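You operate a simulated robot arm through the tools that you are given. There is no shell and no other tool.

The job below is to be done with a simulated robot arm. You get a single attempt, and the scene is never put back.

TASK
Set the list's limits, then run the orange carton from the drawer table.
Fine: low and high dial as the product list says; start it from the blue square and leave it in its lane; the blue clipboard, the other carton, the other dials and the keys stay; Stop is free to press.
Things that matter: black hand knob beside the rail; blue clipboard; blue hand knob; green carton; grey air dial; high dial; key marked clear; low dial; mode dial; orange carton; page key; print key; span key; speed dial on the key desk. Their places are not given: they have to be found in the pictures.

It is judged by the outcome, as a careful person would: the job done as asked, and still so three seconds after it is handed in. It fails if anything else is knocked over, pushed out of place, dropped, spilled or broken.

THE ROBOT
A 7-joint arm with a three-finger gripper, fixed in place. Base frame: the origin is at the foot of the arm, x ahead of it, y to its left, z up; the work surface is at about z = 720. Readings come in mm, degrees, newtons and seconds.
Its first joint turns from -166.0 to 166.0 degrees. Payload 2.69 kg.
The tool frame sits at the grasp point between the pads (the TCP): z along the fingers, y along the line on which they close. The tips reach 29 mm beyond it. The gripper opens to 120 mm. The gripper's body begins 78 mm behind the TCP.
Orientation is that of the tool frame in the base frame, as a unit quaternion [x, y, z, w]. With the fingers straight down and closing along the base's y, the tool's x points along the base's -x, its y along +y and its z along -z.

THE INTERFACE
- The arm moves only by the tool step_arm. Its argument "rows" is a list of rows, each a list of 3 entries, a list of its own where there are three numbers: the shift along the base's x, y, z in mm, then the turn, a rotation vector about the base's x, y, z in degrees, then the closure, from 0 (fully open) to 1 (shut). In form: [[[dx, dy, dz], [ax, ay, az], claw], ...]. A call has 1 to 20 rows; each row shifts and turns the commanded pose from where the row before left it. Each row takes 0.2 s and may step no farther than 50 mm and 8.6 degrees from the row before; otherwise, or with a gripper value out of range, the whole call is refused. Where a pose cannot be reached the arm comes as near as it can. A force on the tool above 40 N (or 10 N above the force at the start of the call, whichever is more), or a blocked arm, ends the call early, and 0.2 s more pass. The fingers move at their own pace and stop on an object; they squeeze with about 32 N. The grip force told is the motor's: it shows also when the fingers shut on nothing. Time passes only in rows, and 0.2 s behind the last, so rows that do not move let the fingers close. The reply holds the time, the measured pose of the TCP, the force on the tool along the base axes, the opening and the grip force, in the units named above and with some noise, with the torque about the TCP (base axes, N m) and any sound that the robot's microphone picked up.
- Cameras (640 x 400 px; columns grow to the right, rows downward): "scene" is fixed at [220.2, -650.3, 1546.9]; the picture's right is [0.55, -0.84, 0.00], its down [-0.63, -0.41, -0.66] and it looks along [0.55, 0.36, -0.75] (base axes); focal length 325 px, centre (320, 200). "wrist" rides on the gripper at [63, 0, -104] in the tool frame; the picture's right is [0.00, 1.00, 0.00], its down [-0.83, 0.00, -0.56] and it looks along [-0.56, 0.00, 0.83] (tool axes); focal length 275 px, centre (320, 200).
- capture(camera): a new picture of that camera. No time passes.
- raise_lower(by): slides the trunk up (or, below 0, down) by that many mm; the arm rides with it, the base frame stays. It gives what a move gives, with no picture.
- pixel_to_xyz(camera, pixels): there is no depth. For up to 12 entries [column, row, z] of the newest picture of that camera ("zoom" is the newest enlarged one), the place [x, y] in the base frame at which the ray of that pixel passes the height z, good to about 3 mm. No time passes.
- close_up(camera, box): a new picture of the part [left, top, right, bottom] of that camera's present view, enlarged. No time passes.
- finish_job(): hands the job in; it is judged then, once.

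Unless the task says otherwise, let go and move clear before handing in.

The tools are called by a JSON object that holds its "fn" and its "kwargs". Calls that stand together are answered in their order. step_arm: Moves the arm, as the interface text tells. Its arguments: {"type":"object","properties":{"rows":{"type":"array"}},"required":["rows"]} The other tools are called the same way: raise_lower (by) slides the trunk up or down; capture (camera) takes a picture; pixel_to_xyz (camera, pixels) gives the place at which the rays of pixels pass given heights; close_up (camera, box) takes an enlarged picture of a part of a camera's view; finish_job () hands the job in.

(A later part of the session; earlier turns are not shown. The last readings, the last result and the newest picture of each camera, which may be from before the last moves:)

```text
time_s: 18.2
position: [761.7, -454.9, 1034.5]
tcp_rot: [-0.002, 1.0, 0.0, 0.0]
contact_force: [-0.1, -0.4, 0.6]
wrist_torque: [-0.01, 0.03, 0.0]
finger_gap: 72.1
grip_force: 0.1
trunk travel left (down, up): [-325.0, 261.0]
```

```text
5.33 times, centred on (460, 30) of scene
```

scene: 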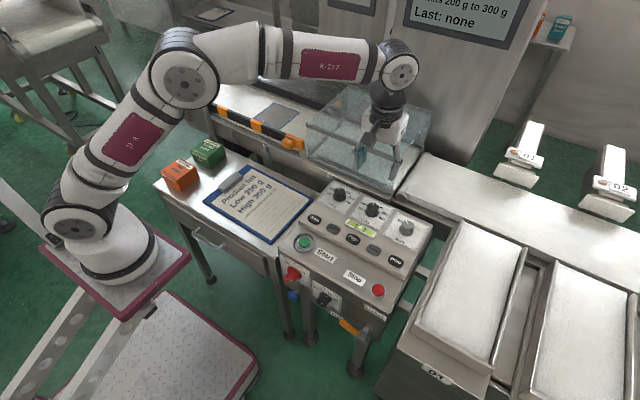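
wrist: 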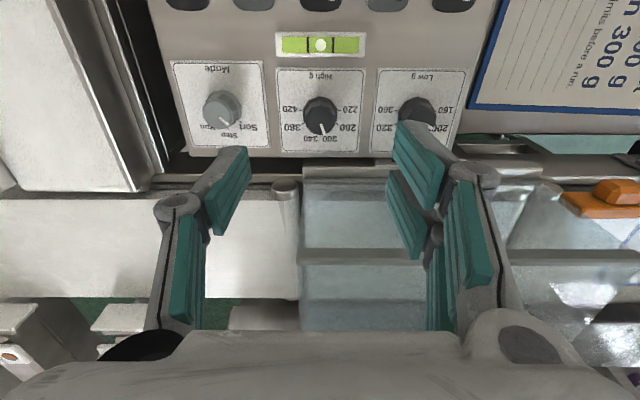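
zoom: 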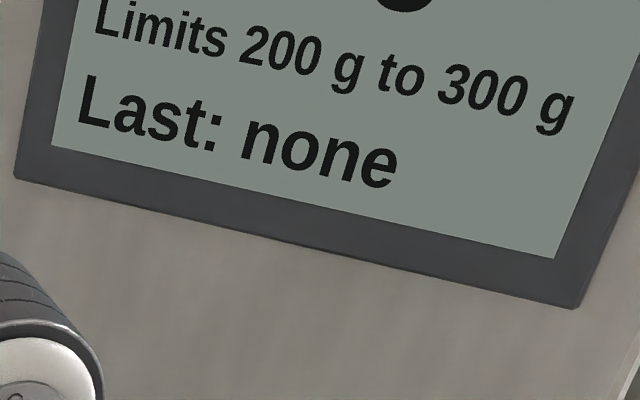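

Both limits are set and Mode sits at Sort. Before running, I'll tilt the camera up to read the whole status screen.

{"fn": "step_arm", "kwargs": {"rows": [[[-10, 10, 10], [0, -8, 0], 0.4], [[-10, 10, 10], [0, -8, 0], 0.4], [[-10, 10, 10], [0, -8, 0], 0.4], [[-10, 10, 10], [0, -8, 0], 0.4], [[-10, 10, 10], [0, -8, 0], 0.4], [[0, 0, 0], [0, -8, 0], 0.4], [[0, 0, 0], [0, 0, 0], 0.4]]}}

{"fn": "capture", "kwargs": {"camera": "wrist"}}

{"fn": "capture", "kwargs": {"camera": "scene"}}

```text
time_s: 19.8
position: [708.8, -404.8, 1082.5]
tcp_rot: [0.0, 0.913, 0.0, 0.407]
contact_force: [0.3, -0.3, -0.9]
wrist_torque: [0.03, -0.02, 0.03]
finger_gap: 72.1
grip_force: 0.0
trunk travel left (down, up): [-325.0, 261.0]
```

```text
taken
```

wrist: 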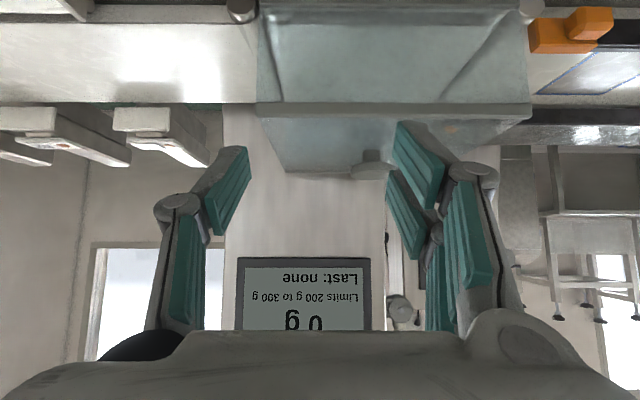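

```text
taken
```

scene: 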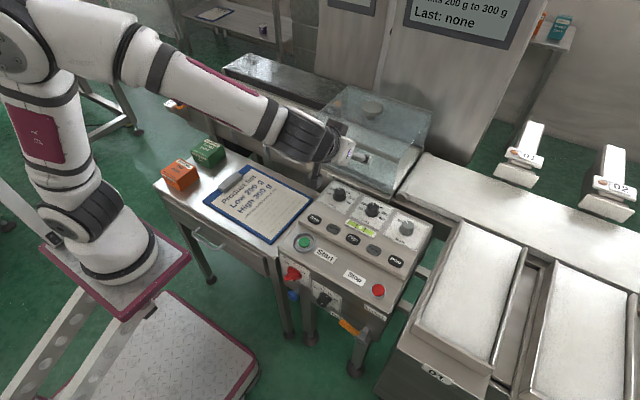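

The screen reads "0 g, Limits 200 g to 300 g, Last: none", so it is ready. I'll straighten the tool and move over to the drawer table to look at the orange carton.

{"fn": "step_arm", "kwargs": {"rows": [[[0, 40, 0], [0, 8, 0], 0], [[0, 45, 0], [0, 8, 0], 0], [[0, 45, 0], [0, 8, 0], 0], [[0, 45, 0], [0, 8, 0], 0], [[0, 45, 0], [0, 8, 0], 0], [[0, 45, 0], [0, 8, 0], 0], [[-5, 48, 0], [0, 0, 0], 0], [[-5, 48, 0], [0, 0, 0], 0], [[-5, 48, 0], [0, 0, 0], 0], [[-5, 48, 0], [0, 0, 0], 0], [[-8, 45, -15], [0, 0, 0], 0], [[-8, 45, -15], [0, 0, 0], 0], [[-8, 42, -20], [0, 0, 0], 0], [[-10, 16, -40], [0, 0, 0], 0], [[0, 0, -40], [0, 0, 0], 0], [[0, 0, 0], [0, 0, 0], 0]]}}

{"fn": "capture", "kwargs": {"camera": "wrist"}}

{"fn": "capture", "kwargs": {"camera": "scene"}}

```text
time_s: 23.2
position: [658.4, 203.2, 954.2]
tcp_rot: [0.001, 1.0, 0.001, 0.001]
contact_force: [0.7, 0.4, -0.4]
wrist_torque: [0.0, 0.0, -0.05]
finger_gap: 120.3
grip_force: 0.1
trunk travel left (down, up): [-325.0, 261.0]
```

```text
taken
```

wrist: 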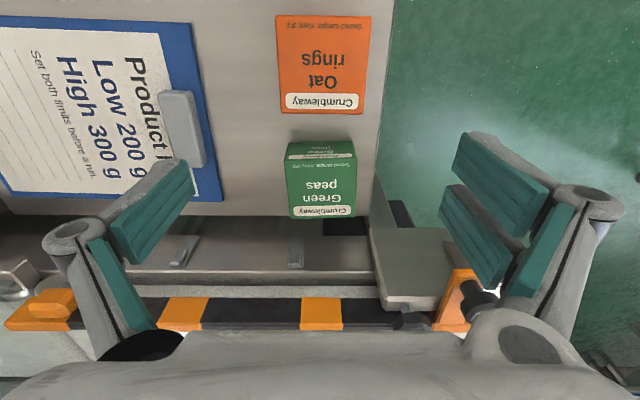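

```text
taken
```

scene: 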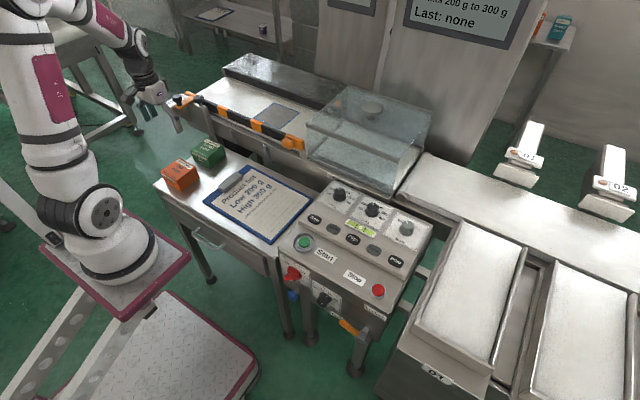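

The orange carton shows at wrist (276–371, 15–114). I'll zoom in for its corners.

{"fn": "close_up", "kwargs": {"camera": "wrist", "box": [240, 0, 400, 120]}}

{"fn": "close_up", "kwargs": {"camera": "scene", "box": [150, 130, 230, 200]}}

{"fn": "pixel_to_xyz", "kwargs": {"camera": "wrist", "pixels": [[276, 15, 770], [371, 15, 770], [365, 114, 770], [279, 113, 770], [276, 15, 790], [371, 15, 790], [365, 114, 790], [279, 113, 790], [288, 140, 720], [356, 140, 720], [338, 313, 900], [460, 290, 880]]}}

```text
3.33 times, centred on (320, 60) of wrist
```

zoom: 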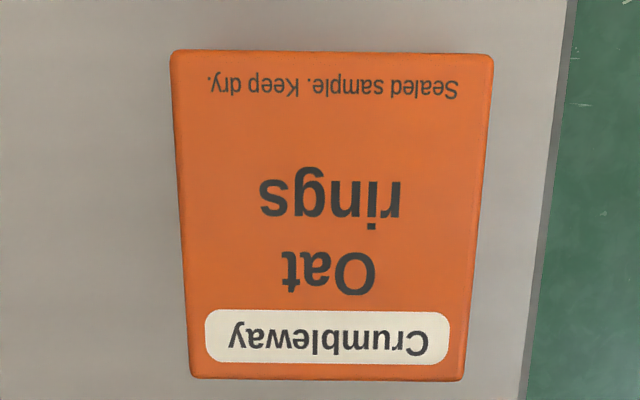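

```text
5.71 times, centred on (190, 165) of scene
```

zoom: 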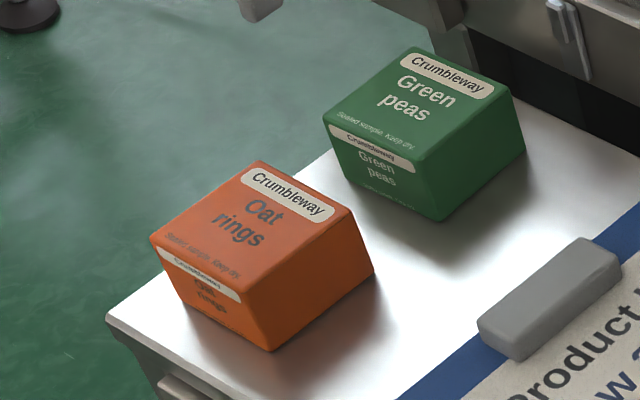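

```text
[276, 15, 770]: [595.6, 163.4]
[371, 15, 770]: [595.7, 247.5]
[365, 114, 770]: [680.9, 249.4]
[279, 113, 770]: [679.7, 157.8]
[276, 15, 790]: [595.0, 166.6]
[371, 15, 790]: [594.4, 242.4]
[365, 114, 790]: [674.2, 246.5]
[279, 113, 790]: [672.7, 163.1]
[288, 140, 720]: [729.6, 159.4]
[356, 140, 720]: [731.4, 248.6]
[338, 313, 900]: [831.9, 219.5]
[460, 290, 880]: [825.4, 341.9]
```

{"fn": "pixel_to_xyz", "kwargs": {"camera": "scene", "pixels": [[181.6, 191.25, 720], [177.75, 180.75, 770], [177.75, 180.75, 790], [160.25, 172, 770], [160.25, 172, 790], [179.15, 158.35, 770], [179.15, 158.35, 790], [195.6, 166.2, 770], [195.6, 166.2, 790], [274, 118, 822], [287, 108, 822]]}}

{"fn": "close_up", "kwargs": {"camera": "scene", "box": [200, 80, 320, 160]}}

```text
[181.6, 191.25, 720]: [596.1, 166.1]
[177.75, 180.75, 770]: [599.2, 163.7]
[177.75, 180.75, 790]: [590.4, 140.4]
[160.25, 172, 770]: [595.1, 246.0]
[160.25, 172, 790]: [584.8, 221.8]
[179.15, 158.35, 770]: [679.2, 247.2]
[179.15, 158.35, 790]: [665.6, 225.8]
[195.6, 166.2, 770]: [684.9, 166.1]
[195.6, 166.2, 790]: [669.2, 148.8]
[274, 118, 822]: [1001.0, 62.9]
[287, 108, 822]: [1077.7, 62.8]
```

```text
5.00 times, centred on (260, 120) of scene
```

zoom: 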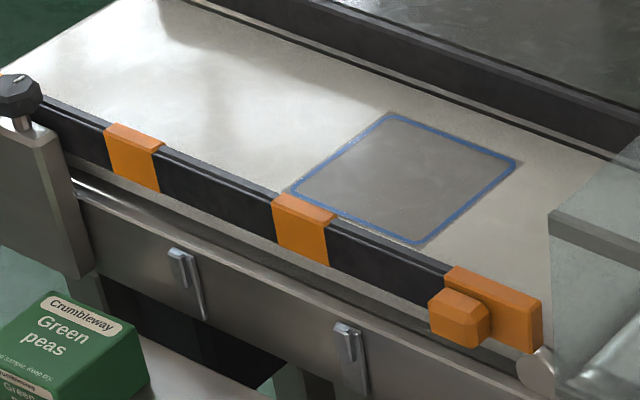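

The carton measures about 84×84×50 mm, centred at (638,205) with its top at z≈770. Before gripping it I'll check that I can reach the blue square and measure the square and rails from above.

{"fn": "step_arm", "kwargs": {"rows": [[[30, -15, 20], [0, 0, 0], 0], [[36, -18.5, 20], [0, 0, 0], 0], [[36, -18.5, 10], [0, 0, 0], 0], [[36, -18.5, 0], [0, 0, 0], 0], [[36, -18.5, 0], [0, 0, 0], 0], [[36, -18.5, 0], [0, 0, 0], 0], [[36, -18.5, 0], [0, 0, 0], 0], [[36, -18.5, 0], [0, 0, 0], 0], [[0, 0, 0], [0, 0, 0], 0]]}}

{"fn": "capture", "kwargs": {"camera": "wrist"}}

{"fn": "capture", "kwargs": {"camera": "scene"}}

```text
time_s: 25.2
position: [939.8, 54.8, 1001.9]
tcp_rot: [0.0, 1.0, -0.001, 0.0]
contact_force: [-0.7, -0.2, 0.1]
wrist_torque: [-0.03, 0.01, 0.0]
finger_gap: 120.1
grip_force: 0.0
trunk travel left (down, up): [-325.0, 261.0]
```

```text
taken
```

wrist: 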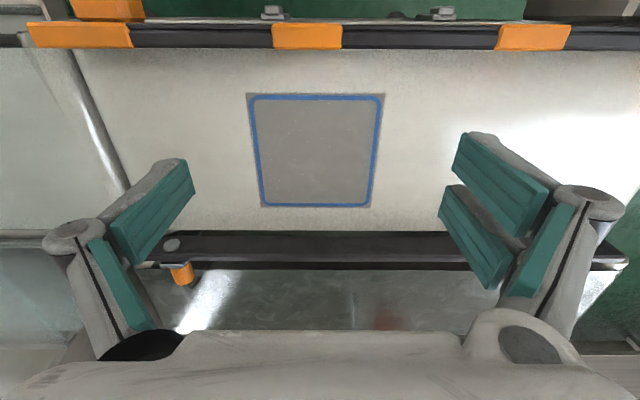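

```text
taken
```

scene: 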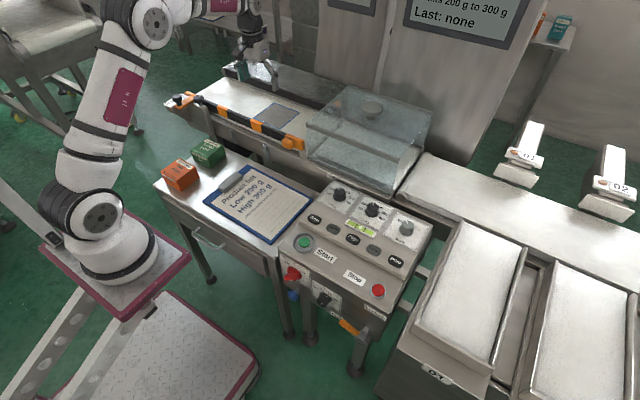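

{"fn": "pixel_to_xyz", "kwargs": {"camera": "scene", "pixels": [[274, 103, 820], [299.2, 112.4, 820], [280, 128.8, 820], [254, 118, 820], [274, 103, 850], [299.2, 112.4, 850], [280, 128.8, 850], [254, 118, 850]]}}

{"fn": "pixel_to_xyz", "kwargs": {"camera": "wrist", "pixels": [[247, 94, 820], [385, 94, 820], [371, 207, 820], [262, 207, 820], [247, 94, 850], [385, 94, 850], [371, 207, 850], [262, 207, 850], [306, 48, 850], [306, 24, 870], [320, 233, 850], [320, 50, 820]]}}

{"fn": "close_up", "kwargs": {"camera": "wrist", "box": [200, 0, 440, 150]}}

{"fn": "close_up", "kwargs": {"camera": "wrist", "box": [200, 150, 440, 300]}}

```text
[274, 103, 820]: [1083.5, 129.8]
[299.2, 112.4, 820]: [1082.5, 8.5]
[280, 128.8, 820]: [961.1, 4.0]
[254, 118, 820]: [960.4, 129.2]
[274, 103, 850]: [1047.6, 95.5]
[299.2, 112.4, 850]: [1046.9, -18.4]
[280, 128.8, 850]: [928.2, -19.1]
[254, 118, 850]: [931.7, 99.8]
```

```text
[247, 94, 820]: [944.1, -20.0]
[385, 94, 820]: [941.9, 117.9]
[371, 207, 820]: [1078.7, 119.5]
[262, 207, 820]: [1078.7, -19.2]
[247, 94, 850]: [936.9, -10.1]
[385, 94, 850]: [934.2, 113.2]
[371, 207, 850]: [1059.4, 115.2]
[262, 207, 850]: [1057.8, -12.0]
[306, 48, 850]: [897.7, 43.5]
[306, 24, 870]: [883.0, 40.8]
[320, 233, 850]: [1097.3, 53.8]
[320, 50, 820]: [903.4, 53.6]
```

```text
2.67 times, centred on (320, 75) of wrist
```

zoom: 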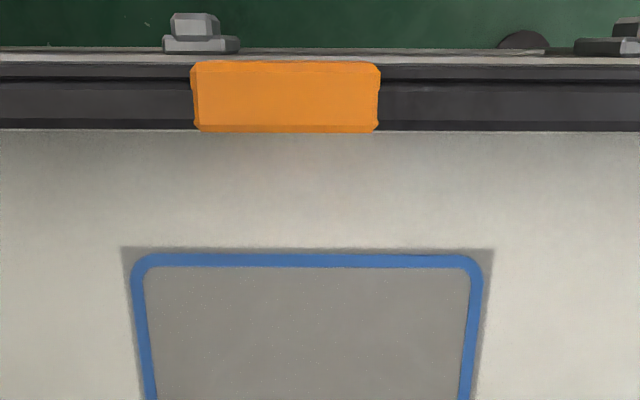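

```text
2.67 times, centred on (320, 225) of wrist
```

zoom: 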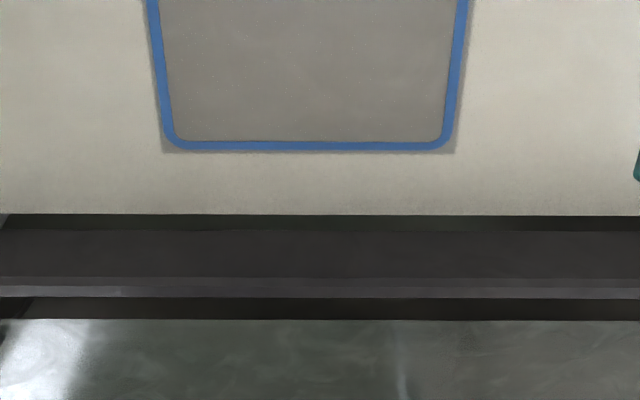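

Both cameras agree that the blue square is centred near (1001,50) on the belt at z≈839, with rails at x≈900 and x≈1101. I'll test the reach there with the empty gripper held above the belt.

{"fn": "step_arm", "kwargs": {"rows": [[[30, -3, 0], [0, 0, 0], 0], [[32.5, -2.5, 0], [0, 0, 0], 0], [[0, 0, -30], [0, 0, 0], 0], [[0, 0, -30], [0, 0, 0], 0], [[0, 0, -20], [0, 0, 0], 0], [[0, 0, 0], [0, 0, 0], 0]]}}

{"fn": "capture", "kwargs": {"camera": "wrist"}}

{"fn": "capture", "kwargs": {"camera": "scene"}}

```text
time_s: 26.6
position: [1001.1, 52.1, 924.3]
tcp_rot: [0.001, 1.0, 0.0, 0.0]
contact_force: [0.5, -0.3, -0.3]
wrist_torque: [0.01, 0.01, -0.01]
finger_gap: 120.1
grip_force: 0.2
trunk travel left (down, up): [-325.0, 261.0]
```

```text
taken
```

wrist: 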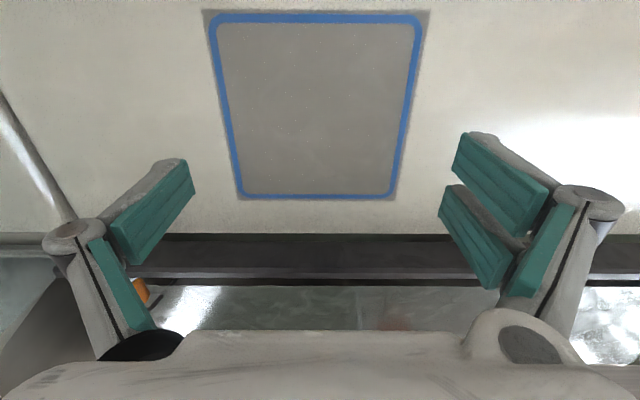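

```text
taken
```

scene: 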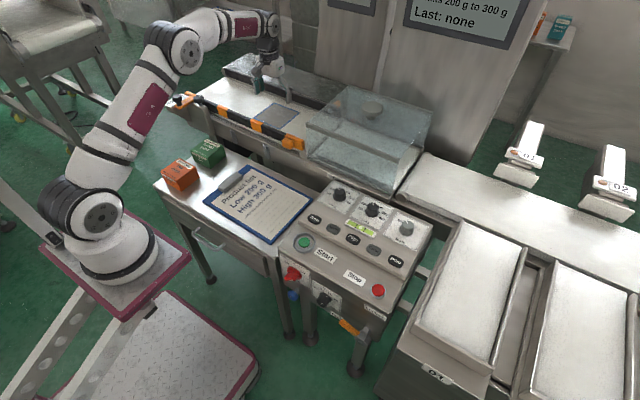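

The arm reaches the square centre (about (1000,49)). I'll test 30 mm lower, then rise and go back to line up above the orange carton.

{"fn": "step_arm", "kwargs": {"rows": [[[0, 0, -30], [0, 0, 0], 0], [[0, 0, 0], [0, 0, 0], 0]]}}

{"fn": "step_arm", "kwargs": {"rows": [[[0, 0, 40], [0, 0, 0], 0], [[0, 0, 40], [0, 0, 0], 0], [[-35, 14, 25], [0, 0, 0], 0], [[-42, 18, 0], [0, 0, 0], 0], [[-42, 18, 0], [0, 0, 0], 0], [[-42, 18, 0], [0, 0, 0], 0], [[-42, 18, 0], [0, 0, 0], 0], [[-42, 18, 0], [0, 0, 0], 0], [[-42, 18, 0], [0, 0, 0], 0], [[-42, 18, 0], [0, 0, 0], 0], [[-32.5, 15, -35], [0, 0, 0], 0], [[0, 0, -40], [0, 0, 0], 0], [[0, 0, -40], [0, 0, 0], 0], [[0, 0, 0], [0, 0, 0], 0]]}}

{"fn": "capture", "kwargs": {"camera": "wrist"}}

{"fn": "capture", "kwargs": {"camera": "scene"}}

```text
time_s: 27.2
position: [1001.3, 52.6, 896.3]
tcp_rot: [0.0, 1.0, 0.0, 0.0]
contact_force: [0.6, 0.2, -0.4]
wrist_torque: [0.0, 0.0, 0.01]
finger_gap: 119.8
grip_force: 0.0
trunk travel left (down, up): [-325.0, 261.0]
```

```text
time_s: 30.2
position: [636.8, 205.1, 883.4]
tcp_rot: [0.0, 1.0, 0.0, 0.0]
contact_force: [-0.1, -0.8, -0.3]
wrist_torque: [-0.02, -0.01, 0.02]
finger_gap: 119.9
grip_force: 0.1
trunk travel left (down, up): [-325.0, 261.0]
```

```text
taken
```

wrist: 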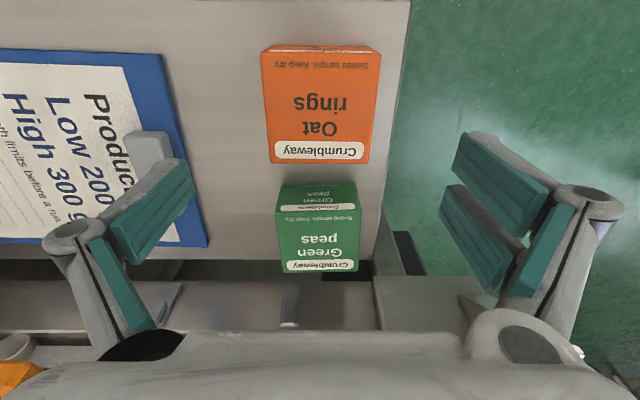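

```text
taken
```

scene: 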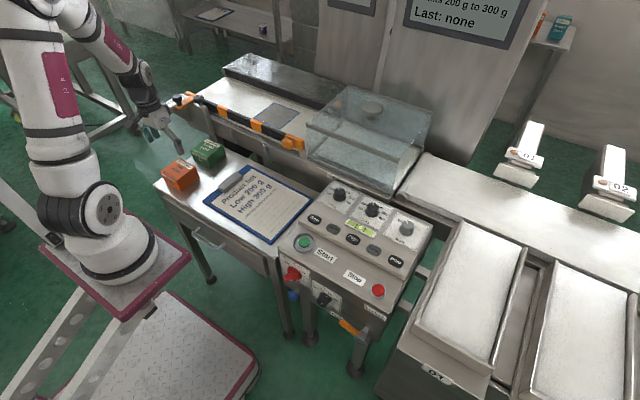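

The carton is centred between the open fingers at about (640,205). I'll descend so the tips straddle it just above the table at z≈726.

{"fn": "step_arm", "kwargs": {"rows": [[[0, 0, -40], [0, 0, 0], 0], [[0, 0, -40], [0, 0, 0], 0], [[0, 0, -30], [0, 0, 0], 0], [[0, 0, -17], [0, 0, 0], 0], [[0, 0, 0], [0, 0, 0], 0]]}}

{"fn": "capture", "kwargs": {"camera": "wrist"}}

{"fn": "close_up", "kwargs": {"camera": "scene", "box": [130, 120, 250, 210]}}

```text
time_s: 31.4
position: [640.8, 205.5, 756.2]
tcp_rot: [0.001, 1.0, -0.001, 0.0]
contact_force: [0.1, 0.2, -1.0]
wrist_torque: [0.0, -0.02, 0.01]
finger_gap: 120.1
grip_force: 0.1
trunk travel left (down, up): [-325.0, 261.0]
```

```text
taken
```

wrist: 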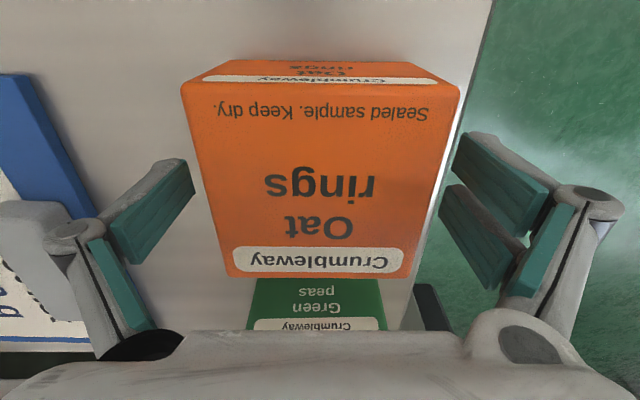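

```text
4.44 times, centred on (190, 165) of scene
```

zoom: 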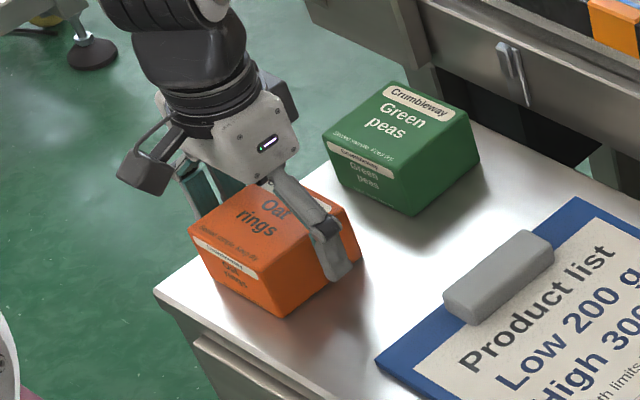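

The fingers straddle the carton evenly. I'll close on it and check the grip.

{"fn": "step_arm", "kwargs": {"rows": [[[0, 0, 0], [0, 0, 0], 0.25], [[0, 0, 0], [0, 0, 0], 0.4], [[0, 0, 0], [0, 0, 0], 0.4], [[0, 0, 0], [0, 0, 0], 0.4]]}}

{"fn": "capture", "kwargs": {"camera": "wrist"}}

```text
time_s: 32.4
position: [641.0, 203.8, 756.1]
tcp_rot: [0.0, 1.0, 0.0, 0.0]
contact_force: [0.6, -0.1, 1.5]
wrist_torque: [-0.23, 0.01, -0.1]
finger_gap: 84.8
grip_force: 31.9
trunk travel left (down, up): [-325.0, 261.0]
```

```text
taken
```

wrist: 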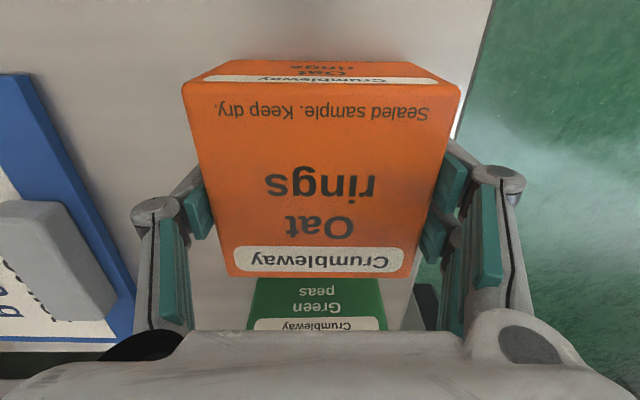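

The carton is held at 84.8 mm with 32 N. I'll lift it straight up.

{"fn": "step_arm", "kwargs": {"rows": [[[0, 0, 10], [0, 0, 0], 0.4], [[0, 0, 20], [0, 0, 0], 0.4], [[0, 0, 30], [0, 0, 0], 0.4], [[0, 0, 35], [0, 0, 0], 0.4], [[0, 0, 35], [0, 0, 0], 0.4], [[0, 0, 35], [0, 0, 0], 0.4], [[0, 0, 35], [0, 0, 0], 0.4], [[0, 0, 30], [0, 0, 0], 0.4], [[0, 0, 0], [0, 0, 0], 0.4]]}}

{"fn": "capture", "kwargs": {"camera": "wrist"}}

{"fn": "capture", "kwargs": {"camera": "scene"}}

```text
time_s: 34.4
position: [638.8, 204.8, 985.0]
tcp_rot: [0.0, 1.0, 0.0, 0.001]
contact_force: [0.9, -0.2, -1.7]
wrist_torque: [-0.03, 0.01, -0.01]
finger_gap: 84.8
grip_force: 32.0
trunk travel left (down, up): [-325.0, 261.0]
```

```text
taken
```

wrist: 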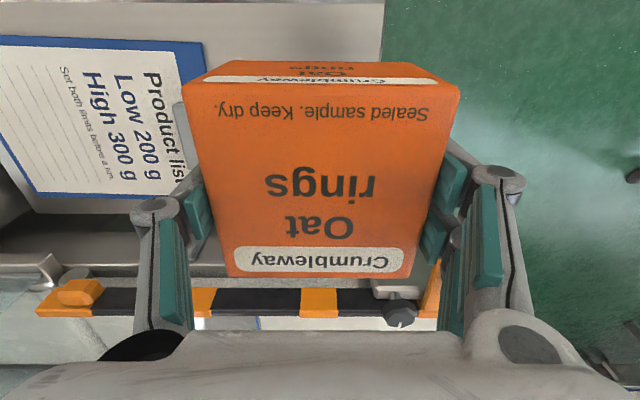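

```text
taken
```

scene: 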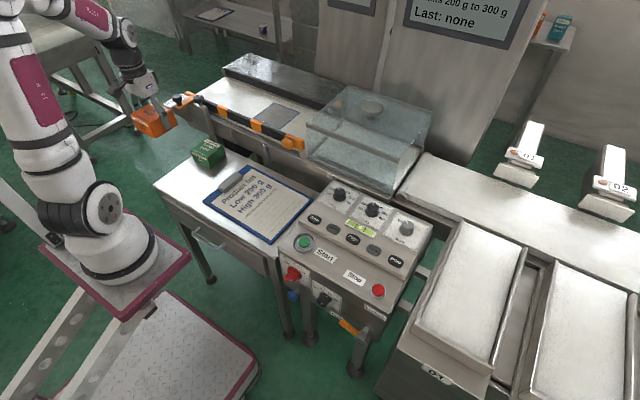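

The carton hangs level and firm. I'll carry it over the rail to above the blue square.

{"fn": "step_arm", "kwargs": {"rows": [[[15, -6.5, 0], [0, 0, 0], 0.4], [[30, -13, 0], [0, 0, 0], 0.4], [[30, -13, 0], [0, 0, 0], 0.4], [[30, -13, 0], [0, 0, 0], 0.4], [[30, -13, 0], [0, 0, 0], 0.4], [[30, -13, 0], [0, 0, 0], 0.4], [[30, -13, 0], [0, 0, 0], 0.4], [[30, -13, 0], [0, 0, 0], 0.4], [[30, -13, 0], [0, 0, 0], 0.4], [[30, -13, 0], [0, 0, 0], 0.4], [[30, -13, 0], [0, 0, 0], 0.4], [[30, -13, 0], [0, 0, 0], 0.4], [[16, -6, 0], [0, 0, 0], 0.4], [[0, 0, 0], [0, 0, 0], 0.4]]}}

{"fn": "capture", "kwargs": {"camera": "wrist"}}

{"fn": "capture", "kwargs": {"camera": "scene"}}

```text
time_s: 37.4
position: [1000.4, 51.0, 984.6]
tcp_rot: [0.0, 1.0, 0.0, -0.001]
contact_force: [0.0, -0.3, -1.5]
wrist_torque: [0.01, 0.03, -0.01]
finger_gap: 84.6
grip_force: 32.2
trunk travel left (down, up): [-325.0, 261.0]
```

```text
taken
```

wrist: 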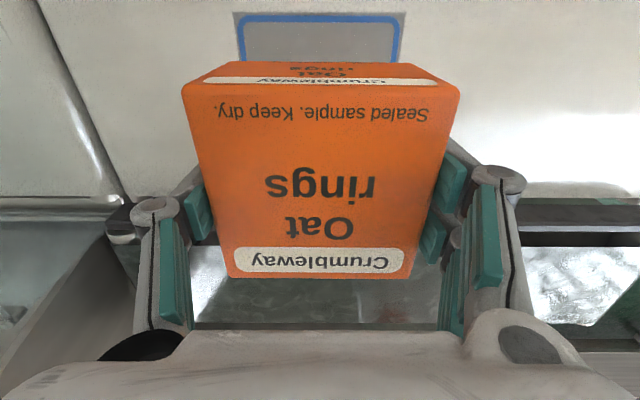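

```text
taken
```

scene: 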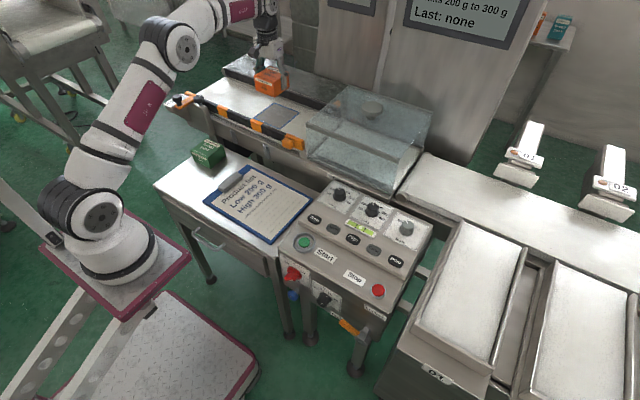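

The carton is above the square. I'll lower to about 15 mm above the belt and check.

{"fn": "step_arm", "kwargs": {"rows": [[[0, 0, -25], [0, 0, 0], 0.4], [[0, 0, -25], [0, 0, 0], 0.4], [[0, 0, -25], [0, 0, 0], 0.4], [[0, 0, -15], [0, 0, 0], 0.4], [[0, 0, -6], [0, 0, 0], 0.4], [[0, 0, 0], [0, 0, 0], 0.4]]}}

{"fn": "capture", "kwargs": {"camera": "wrist"}}

{"fn": "close_up", "kwargs": {"camera": "scene", "box": [210, 60, 330, 150]}}

```text
time_s: 38.8
position: [1001.5, 47.9, 890.6]
tcp_rot: [0.0, 1.0, 0.0, -0.001]
contact_force: [-0.2, 0.4, -2.4]
wrist_torque: [-0.01, -0.03, 0.01]
finger_gap: 84.7
grip_force: 32.0
trunk travel left (down, up): [-325.0, 261.0]
```

```text
taken
```

wrist: 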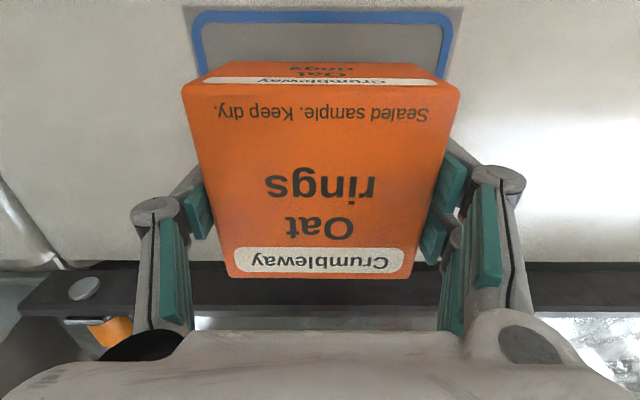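

```text
4.44 times, centred on (270, 105) of scene
```

zoom: 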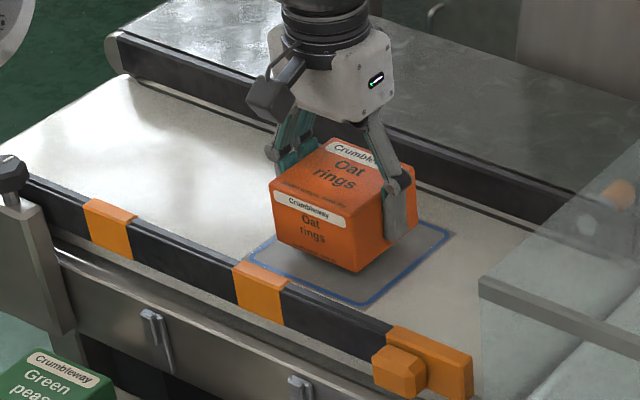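

The carton is over the square's centre and about 15 mm above the belt. I'll lower slowly while watching the force.

{"fn": "step_arm", "kwargs": {"rows": [[[0, 0, -4], [0, 0, 0], 0.4], [[0, 0, -4], [0, 0, 0], 0.4], [[0, 0, -3], [0, 0, 0], 0.4], [[0, 0, 0], [0, 0, 0], 0.4]]}}

{"fn": "close_up", "kwargs": {"camera": "scene", "box": [230, 80, 310, 140]}}

```text
time_s: 39.8
position: [1000.6, 50.2, 878.9]
tcp_rot: [0.001, 1.0, 0.0, -0.001]
contact_force: [-1.1, -0.8, -2.0]
wrist_torque: [0.0, -0.03, 0.0]
finger_gap: 84.7
grip_force: 32.8
trunk travel left (down, up): [-325.0, 261.0]
```

```text
6.67 times, centred on (270, 110) of scene
```

zoom: 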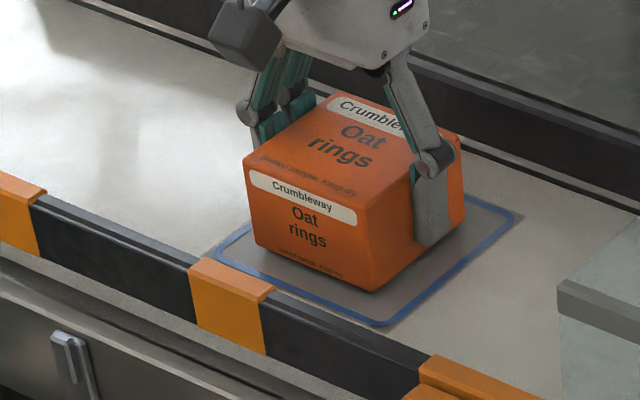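

Still no contact (force z −2 N) at TCP z≈879, so I'll lower further in 1–2 mm steps.

{"fn": "step_arm", "kwargs": {"rows": [[[0, 0, -1.5], [0, 0, 0], 0.4], [[0, 0, -1.5], [0, 0, 0], 0.4], [[0, 0, -1], [0, 0, 0], 0.4], [[0, 0, 0], [0, 0, 0], 0.4]]}}

```text
time_s: 40.8
position: [1000.8, 48.8, 875.5]
tcp_rot: [-0.001, 1.0, 0.0, 0.0]
contact_force: [-1.0, 0.9, -0.2]
wrist_torque: [-0.08, -0.07, -0.01]
finger_gap: 84.9
grip_force: 32.3
trunk travel left (down, up): [-325.0, 261.0]
```

Force z went from −2 to −0.2 N, so contact is just starting. I'll lower slightly more.

{"fn": "step_arm", "kwargs": {"rows": [[[0, 0, -1], [0, 0, 0], 0.4], [[0, 0, 0], [0, 0, 0], 0.4]]}}

{"fn": "close_up", "kwargs": {"camera": "scene", "box": [230, 80, 310, 140]}}

```text
time_s: 41.4
position: [1000.5, 50.0, 874.5]
tcp_rot: [0.0, 1.0, 0.0, 0.0]
contact_force: [-3.5, 1.0, 13.9]
wrist_torque: [-0.22, 0.75, -0.07]
finger_gap: 84.8
grip_force: 32.7
trunk travel left (down, up): [-325.0, 261.0]
```

```text
6.67 times, centred on (270, 110) of scene
```

zoom: 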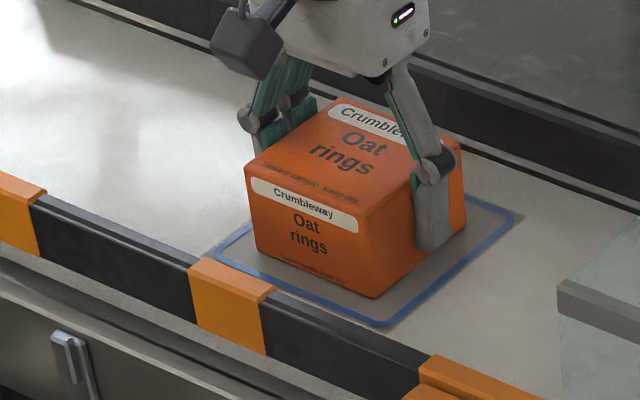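

The carton is firmly on the belt (13.9 N). I'll ease back, open the fingers and rise.

{"fn": "step_arm", "kwargs": {"rows": [[[0, 0, 0.8], [0, 0, 0], 0.4], [[0, 0, 0], [0, 0, 0], 0.2], [[0, 0, 0], [0, 0, 0], 0], [[0, 0, 0], [0, 0, 0], 0], [[0, 0, 15], [0, 0, 0], 0], [[0, 0, 25], [0, 0, 0], 0], [[0, 0, 35], [0, 0, 0], 0], [[0, 0, 40], [0, 0, 0], 0], [[0, 0, 0], [0, 0, 0], 0]]}}

{"fn": "capture", "kwargs": {"camera": "wrist"}}

{"fn": "close_up", "kwargs": {"camera": "scene", "box": [210, 70, 330, 160]}}

```text
time_s: 43.4
position: [1002.2, 49.0, 989.5]
tcp_rot: [0.0, 1.0, 0.0, 0.001]
contact_force: [-0.4, 0.3, 0.0]
wrist_torque: [-0.01, 0.01, 0.0]
finger_gap: 120.1
grip_force: 0.0
trunk travel left (down, up): [-325.0, 261.0]
```

```text
taken
```

wrist: 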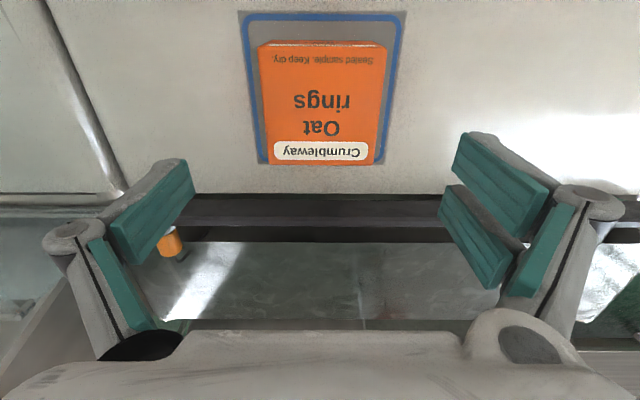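

```text
4.44 times, centred on (270, 115) of scene
```

zoom: 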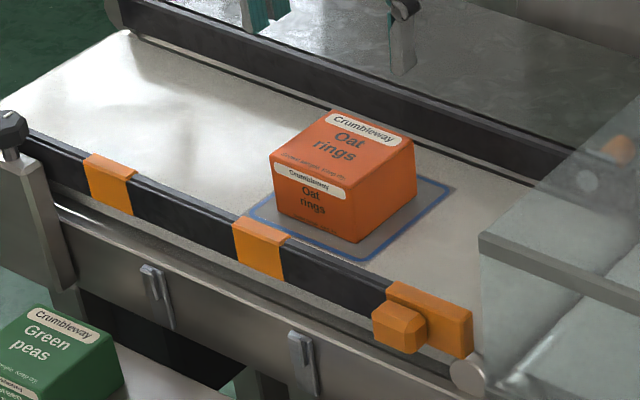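

The carton sits squarely on the blue square. I'll retreat over the rail and head to the Start button near (614,-345), closing the fingers on the way.

{"fn": "step_arm", "kwargs": {"rows": [[[-43, 0, 5], [0, 0, 0], 0], [[-43, 0, 0], [0, 0, 0], 0], [[-43, 0, 0], [0, 0, 0], 0], [[-43, 0, 0], [0, 0, 0], 0], [[-43, 0, 0], [0, 0, 0], 0.5], [[-43, 0, 0], [0, 0, 0], 1], [[-43, 0, 0], [0, 0, 0], 1], [[-9.6, -43.8, 0], [0, 0, 0], 1], [[-9.6, -43.8, 0], [0, 0, 0], 1], [[-9.6, -43.8, 0], [0, 0, 0], 1], [[-9.6, -43.8, 0], [0, 0, 0], 1], [[-9.6, -43.8, 0], [0, 0, 0], 1], [[-9.6, -43.8, 0], [0, 0, 0], 1], [[-9.6, -43.8, -20], [0, 0, 0], 1], [[-9.6, -43.8, -20], [0, 0, 0], 1], [[-9.6, -43.8, -20], [0, 0, 0], 1], [[0, 0, -30], [0, 0, 0], 1], [[0, 0, 0], [0, 0, 0], 1]]}}

{"fn": "capture", "kwargs": {"camera": "wrist"}}

{"fn": "capture", "kwargs": {"camera": "scene"}}

```text
time_s: 47.2
position: [613.6, -344.7, 906.0]
tcp_rot: [0.0, 1.0, 0.0, 0.0]
contact_force: [0.3, 0.4, 0.1]
wrist_torque: [-0.01, 0.01, -0.01]
finger_gap: 0.2
grip_force: 28.5
trunk travel left (down, up): [-325.0, 261.0]
```

```text
taken
```

wrist: 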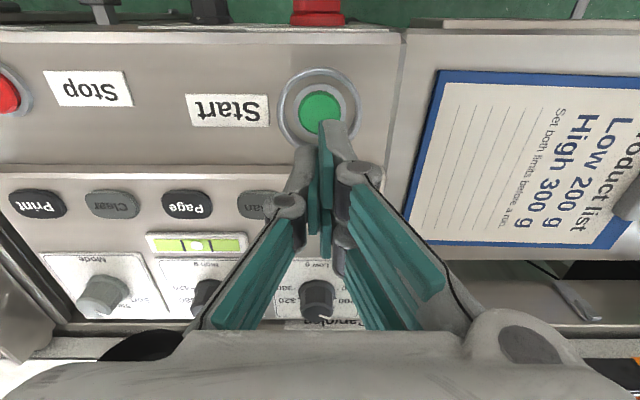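

```text
taken
```

scene: 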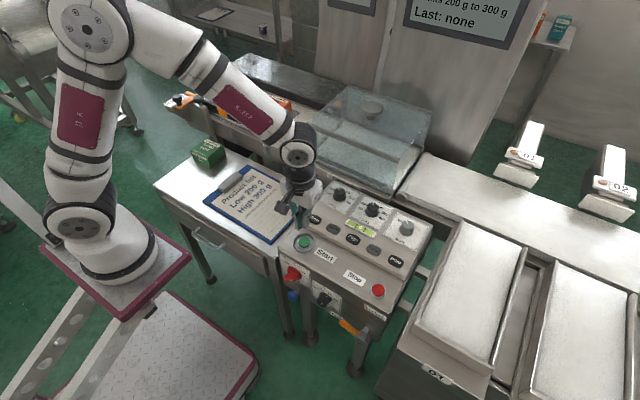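

The Start button is directly ahead at wrist (320,112), i.e. about (612,-345) with its top near z≈800. I'll descend to roughly 15 mm above it and check the aim.

{"fn": "step_arm", "kwargs": {"rows": [[[-1, 0, -25], [0, 0, 0], 1], [[0, 0, -20], [0, 0, 0], 1], [[0, 0, -13], [0, 0, 0], 1], [[0, 0, 0], [0, 0, 0], 1]]}}

{"fn": "close_up", "kwargs": {"camera": "wrist", "box": [220, 60, 420, 210]}}

{"fn": "close_up", "kwargs": {"camera": "scene", "box": [260, 190, 360, 270]}}

```text
time_s: 48.2
position: [613.1, -342.1, 847.0]
tcp_rot: [0.001, 1.0, 0.0, 0.0]
contact_force: [0.6, 0.8, -0.3]
wrist_torque: [0.02, 0.0, 0.0]
finger_gap: 0.0
grip_force: 28.8
trunk travel left (down, up): [-325.0, 261.0]
```

```text
2.67 times, centred on (320, 135) of wrist
```

zoom: 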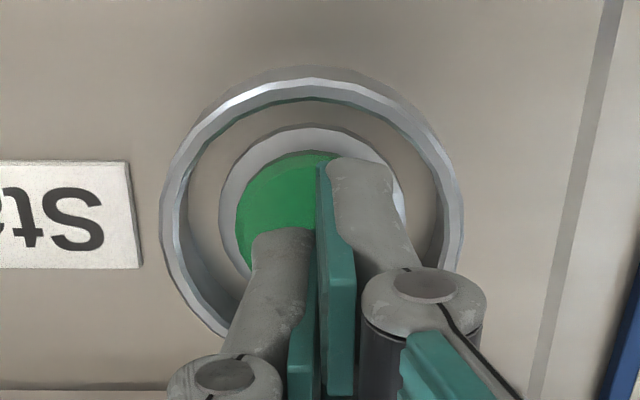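

```text
5.00 times, centred on (310, 230) of scene
```

zoom: 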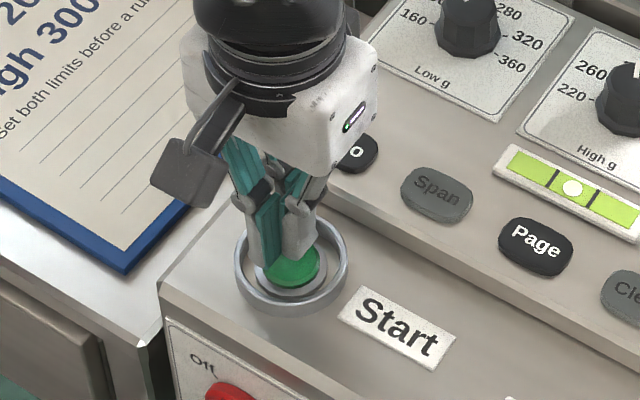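

The tips are over the green button, inside its guard ring. I'll centre slightly and descend in small steps watching the force.

{"fn": "step_arm", "kwargs": {"rows": [[[-1, -1.5, -6], [0, 0, 0], 1], [[0, 0, -4], [0, 0, 0], 1], [[0, 0, -2], [0, 0, 0], 1], [[0, 0, 0], [0, 0, 0], 1]]}}

{"fn": "close_up", "kwargs": {"camera": "scene", "box": [280, 210, 340, 260]}}

{"fn": "close_up", "kwargs": {"camera": "wrist", "box": [220, 60, 420, 210]}}

```text
time_s: 49.2
position: [611.9, -346.9, 833.6]
tcp_rot: [0.0, 1.0, -0.001, 0.0]
contact_force: [-1.9, -0.9, 2.7]
wrist_torque: [-0.01, -0.01, 0.02]
finger_gap: 6.1
grip_force: 28.8
trunk travel left (down, up): [-325.0, 261.0]
```

```text
8.00 times, centred on (310, 235) of scene
```

zoom: 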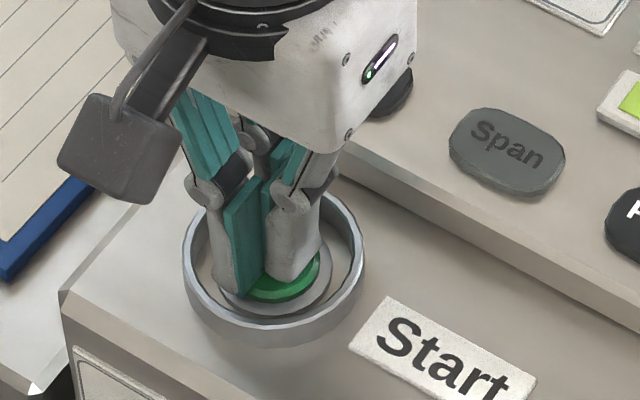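

```text
2.67 times, centred on (320, 135) of wrist
```

zoom: 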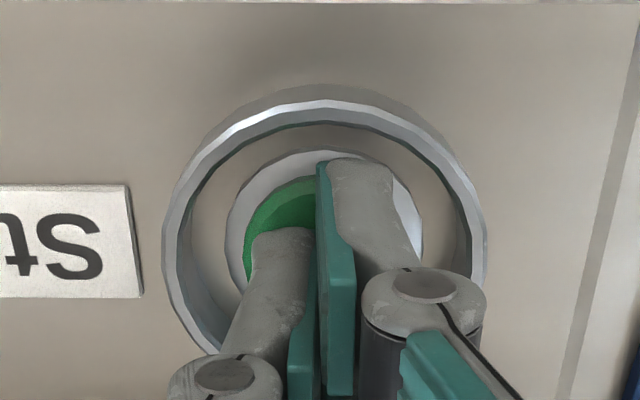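

The fingertips just touch the button (2.7 N). I'll press further in small steps.

{"fn": "step_arm", "kwargs": {"rows": [[[0, 0, -1.5], [0, 0, 0], 1], [[0, 0, -1.5], [0, 0, 0], 1], [[0, 0, 0], [0, 0, 0], 1]]}}

{"fn": "close_up", "kwargs": {"camera": "scene", "box": [400, 0, 520, 60]}}

{"fn": "capture", "kwargs": {"camera": "scene"}}

```text
time_s: 50.0
position: [612.5, -346.1, 830.0]
tcp_rot: [0.0, 1.0, -0.001, 0.0]
contact_force: [-4.5, -1.1, 10.2]
wrist_torque: [-0.02, 0.1, 0.02]
finger_gap: 5.9
grip_force: 28.5
trunk travel left (down, up): [-325.0, 261.0]
heard: click
```

```text
5.33 times, centred on (460, 30) of scene
```

zoom: 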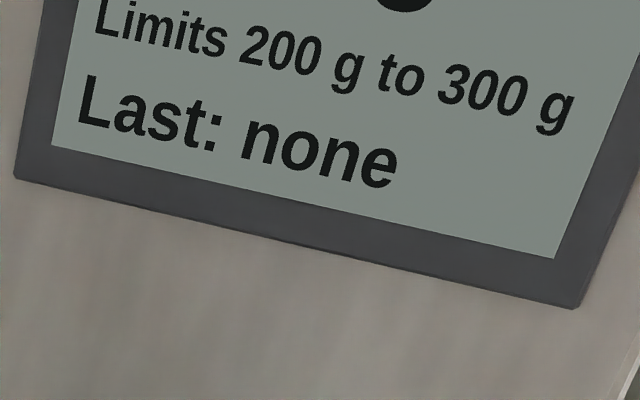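

```text
taken
```

scene: 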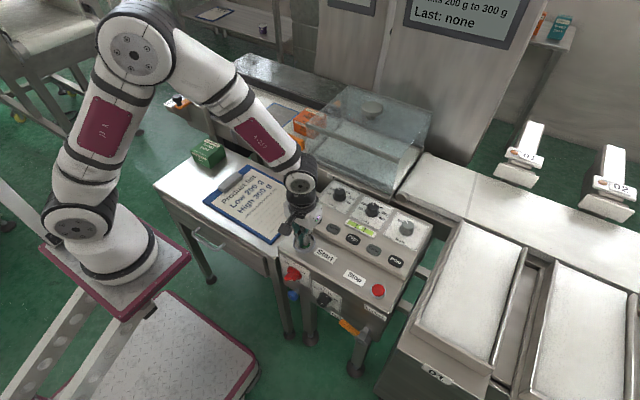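

A click was heard and the carton is already moving into the hood at scene (303,122). I'll rise off the button and wait while watching.

{"fn": "step_arm", "kwargs": {"rows": [[[0, 0, 10], [0, 0, 0], 1], [[0, 0, 20], [0, 0, 0], 1], [[0, 0, 25], [0, 0, 0], 1], [[0, 0, 25], [0, 0, 0], 1]]}}

{"fn": "capture", "kwargs": {"camera": "scene"}}

```text
time_s: 51.0
position: [612.5, -345.3, 912.4]
tcp_rot: [-0.001, 1.0, 0.0, 0.0]
contact_force: [-0.6, -0.3, 0.0]
wrist_torque: [-0.01, 0.03, -0.03]
finger_gap: 0.3
grip_force: 28.6
trunk travel left (down, up): [-325.0, 261.0]
```

```text
taken
```

scene: 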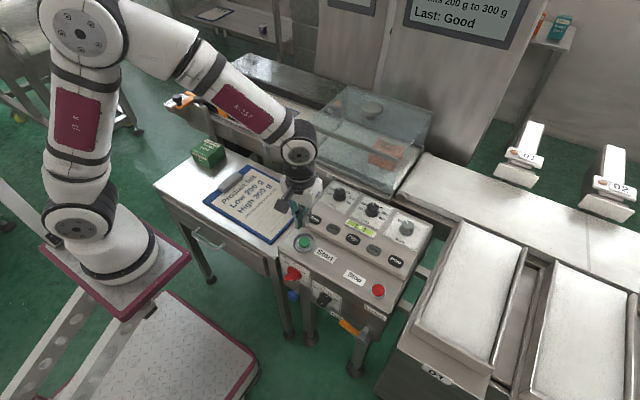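

The display says "Last: Good" and the carton is leaving the weigher. I'll keep waiting and watching.

{"fn": "step_arm", "kwargs": {"rows": [[[0, 0, 10], [0, 0, 0], 1], [[0, 0, 10], [0, 0, 0], 1], [[0, 0, 0], [0, 0, 0], 1], [[0, 0, 0], [0, 0, 0], 1], [[0, 0, 0], [0, 0, 0], 1]]}}

{"fn": "capture", "kwargs": {"camera": "scene"}}

```text
time_s: 52.2
position: [613.6, -346.6, 931.9]
tcp_rot: [0.0, 1.0, 0.0, 0.0]
contact_force: [0.1, 0.9, 0.2]
wrist_torque: [0.01, -0.02, 0.0]
finger_gap: 0.0
grip_force: 28.6
trunk travel left (down, up): [-325.0, 261.0]
```

```text
taken
```

scene: 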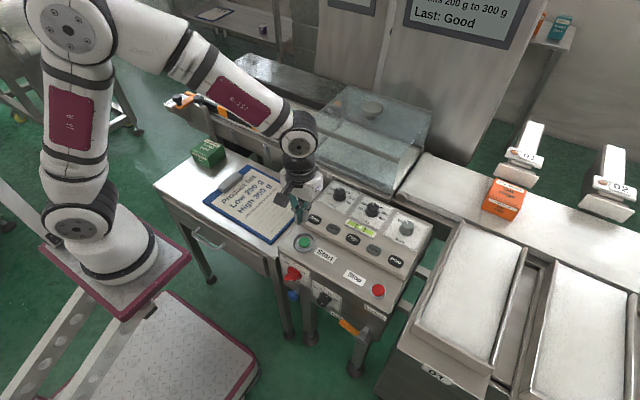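

The carton is at scene (503,200) before pusher 01. I'll keep watching.

{"fn": "step_arm", "kwargs": {"rows": [[[0, 0, 0], [0, 0, 0], 1], [[0, 0, 0], [0, 0, 0], 1]]}}

{"fn": "capture", "kwargs": {"camera": "scene"}}

```text
time_s: 52.8
position: [612.0, -345.8, 932.0]
tcp_rot: [0.0, 1.0, 0.001, 0.0]
contact_force: [0.7, 0.1, -0.3]
wrist_torque: [-0.02, -0.01, -0.01]
finger_gap: 0.2
grip_force: 28.1
trunk travel left (down, up): [-325.0, 261.0]
```

```text
taken
```

scene: 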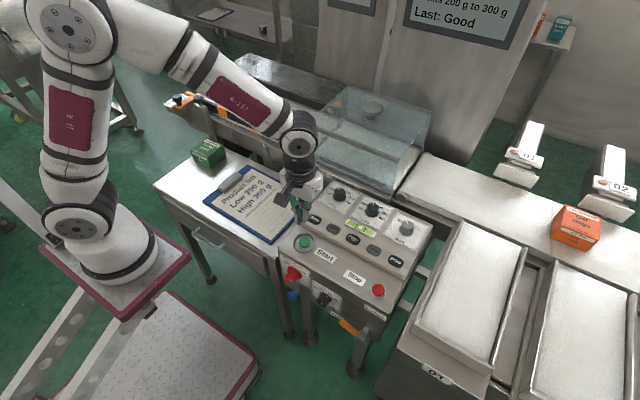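

{"fn": "step_arm", "kwargs": {"rows": [[[0, 0, 0], [0, 0, 0], 1], [[0, 0, 0], [0, 0, 0], 1]]}}

{"fn": "capture", "kwargs": {"camera": "scene"}}

```text
time_s: 53.4
position: [612.5, -346.6, 932.9]
tcp_rot: [0.0, 1.0, -0.001, -0.001]
contact_force: [-0.3, 0.9, 0.6]
wrist_torque: [0.02, -0.01, 0.01]
finger_gap: 0.0
grip_force: 28.3
trunk travel left (down, up): [-325.0, 261.0]
```

```text
taken
```

scene: 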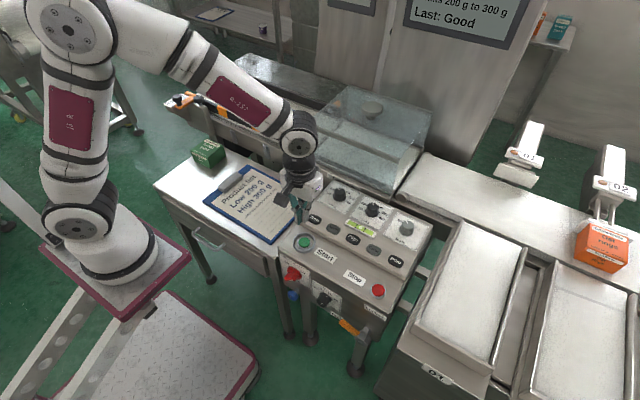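

Pusher 02 is pushing the carton off the belt at scene (600,245) into lane 02. I'll wait for it to come to rest.

{"fn": "step_arm", "kwargs": {"rows": [[[0, 0, 0], [0, 0, 0], 1], [[0, 0, 0], [0, 0, 0], 1], [[0, 0, 0], [0, 0, 0], 1], [[0, 0, 0], [0, 0, 0], 1], [[0, 0, 0], [0, 0, 0], 1], [[0, 0, 0], [0, 0, 0], 1], [[0, 0, 0], [0, 0, 0], 1]]}}

{"fn": "capture", "kwargs": {"camera": "scene"}}

{"fn": "close_up", "kwargs": {"camera": "scene", "box": [480, 180, 640, 400]}}

{"fn": "close_up", "kwargs": {"camera": "scene", "box": [400, 0, 520, 60]}}

```text
time_s: 55.0
position: [613.5, -347.1, 931.7]
tcp_rot: [0.0, 1.0, 0.0, 0.0]
contact_force: [0.0, -0.2, -0.4]
wrist_torque: [-0.01, -0.02, 0.03]
finger_gap: 0.2
grip_force: 28.5
trunk travel left (down, up): [-325.0, 261.0]
```

```text
taken
```

scene: 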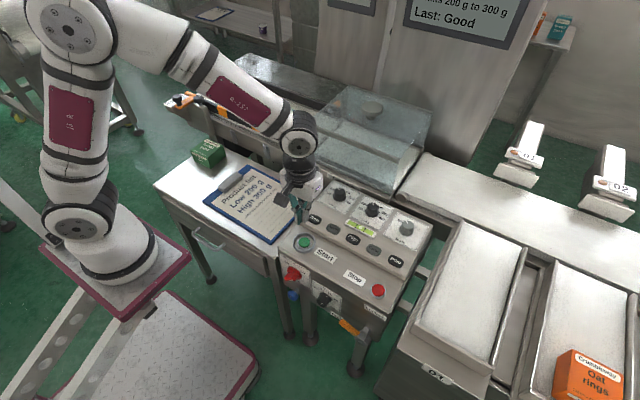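

```text
1.82 times, centred on (560, 290) of scene
```

zoom: 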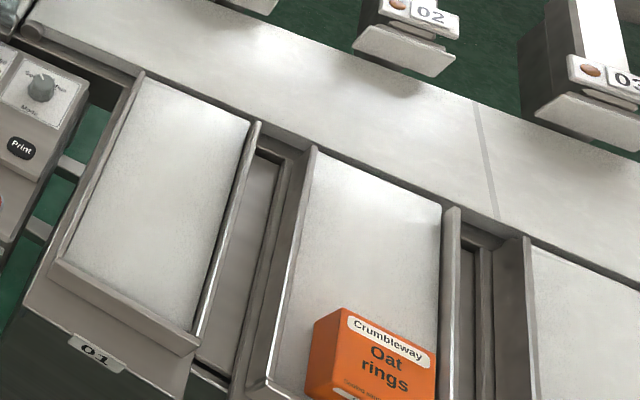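

```text
5.33 times, centred on (460, 30) of scene
```

zoom: 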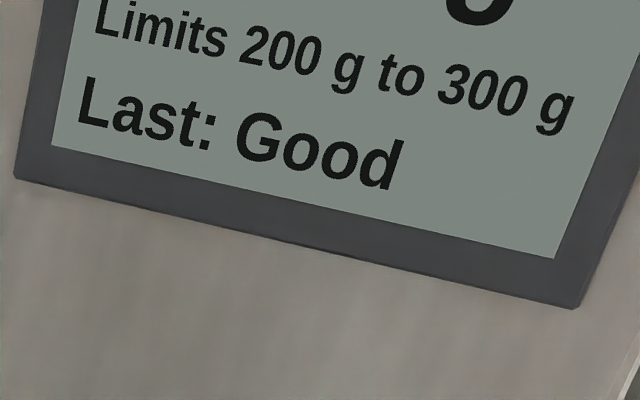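

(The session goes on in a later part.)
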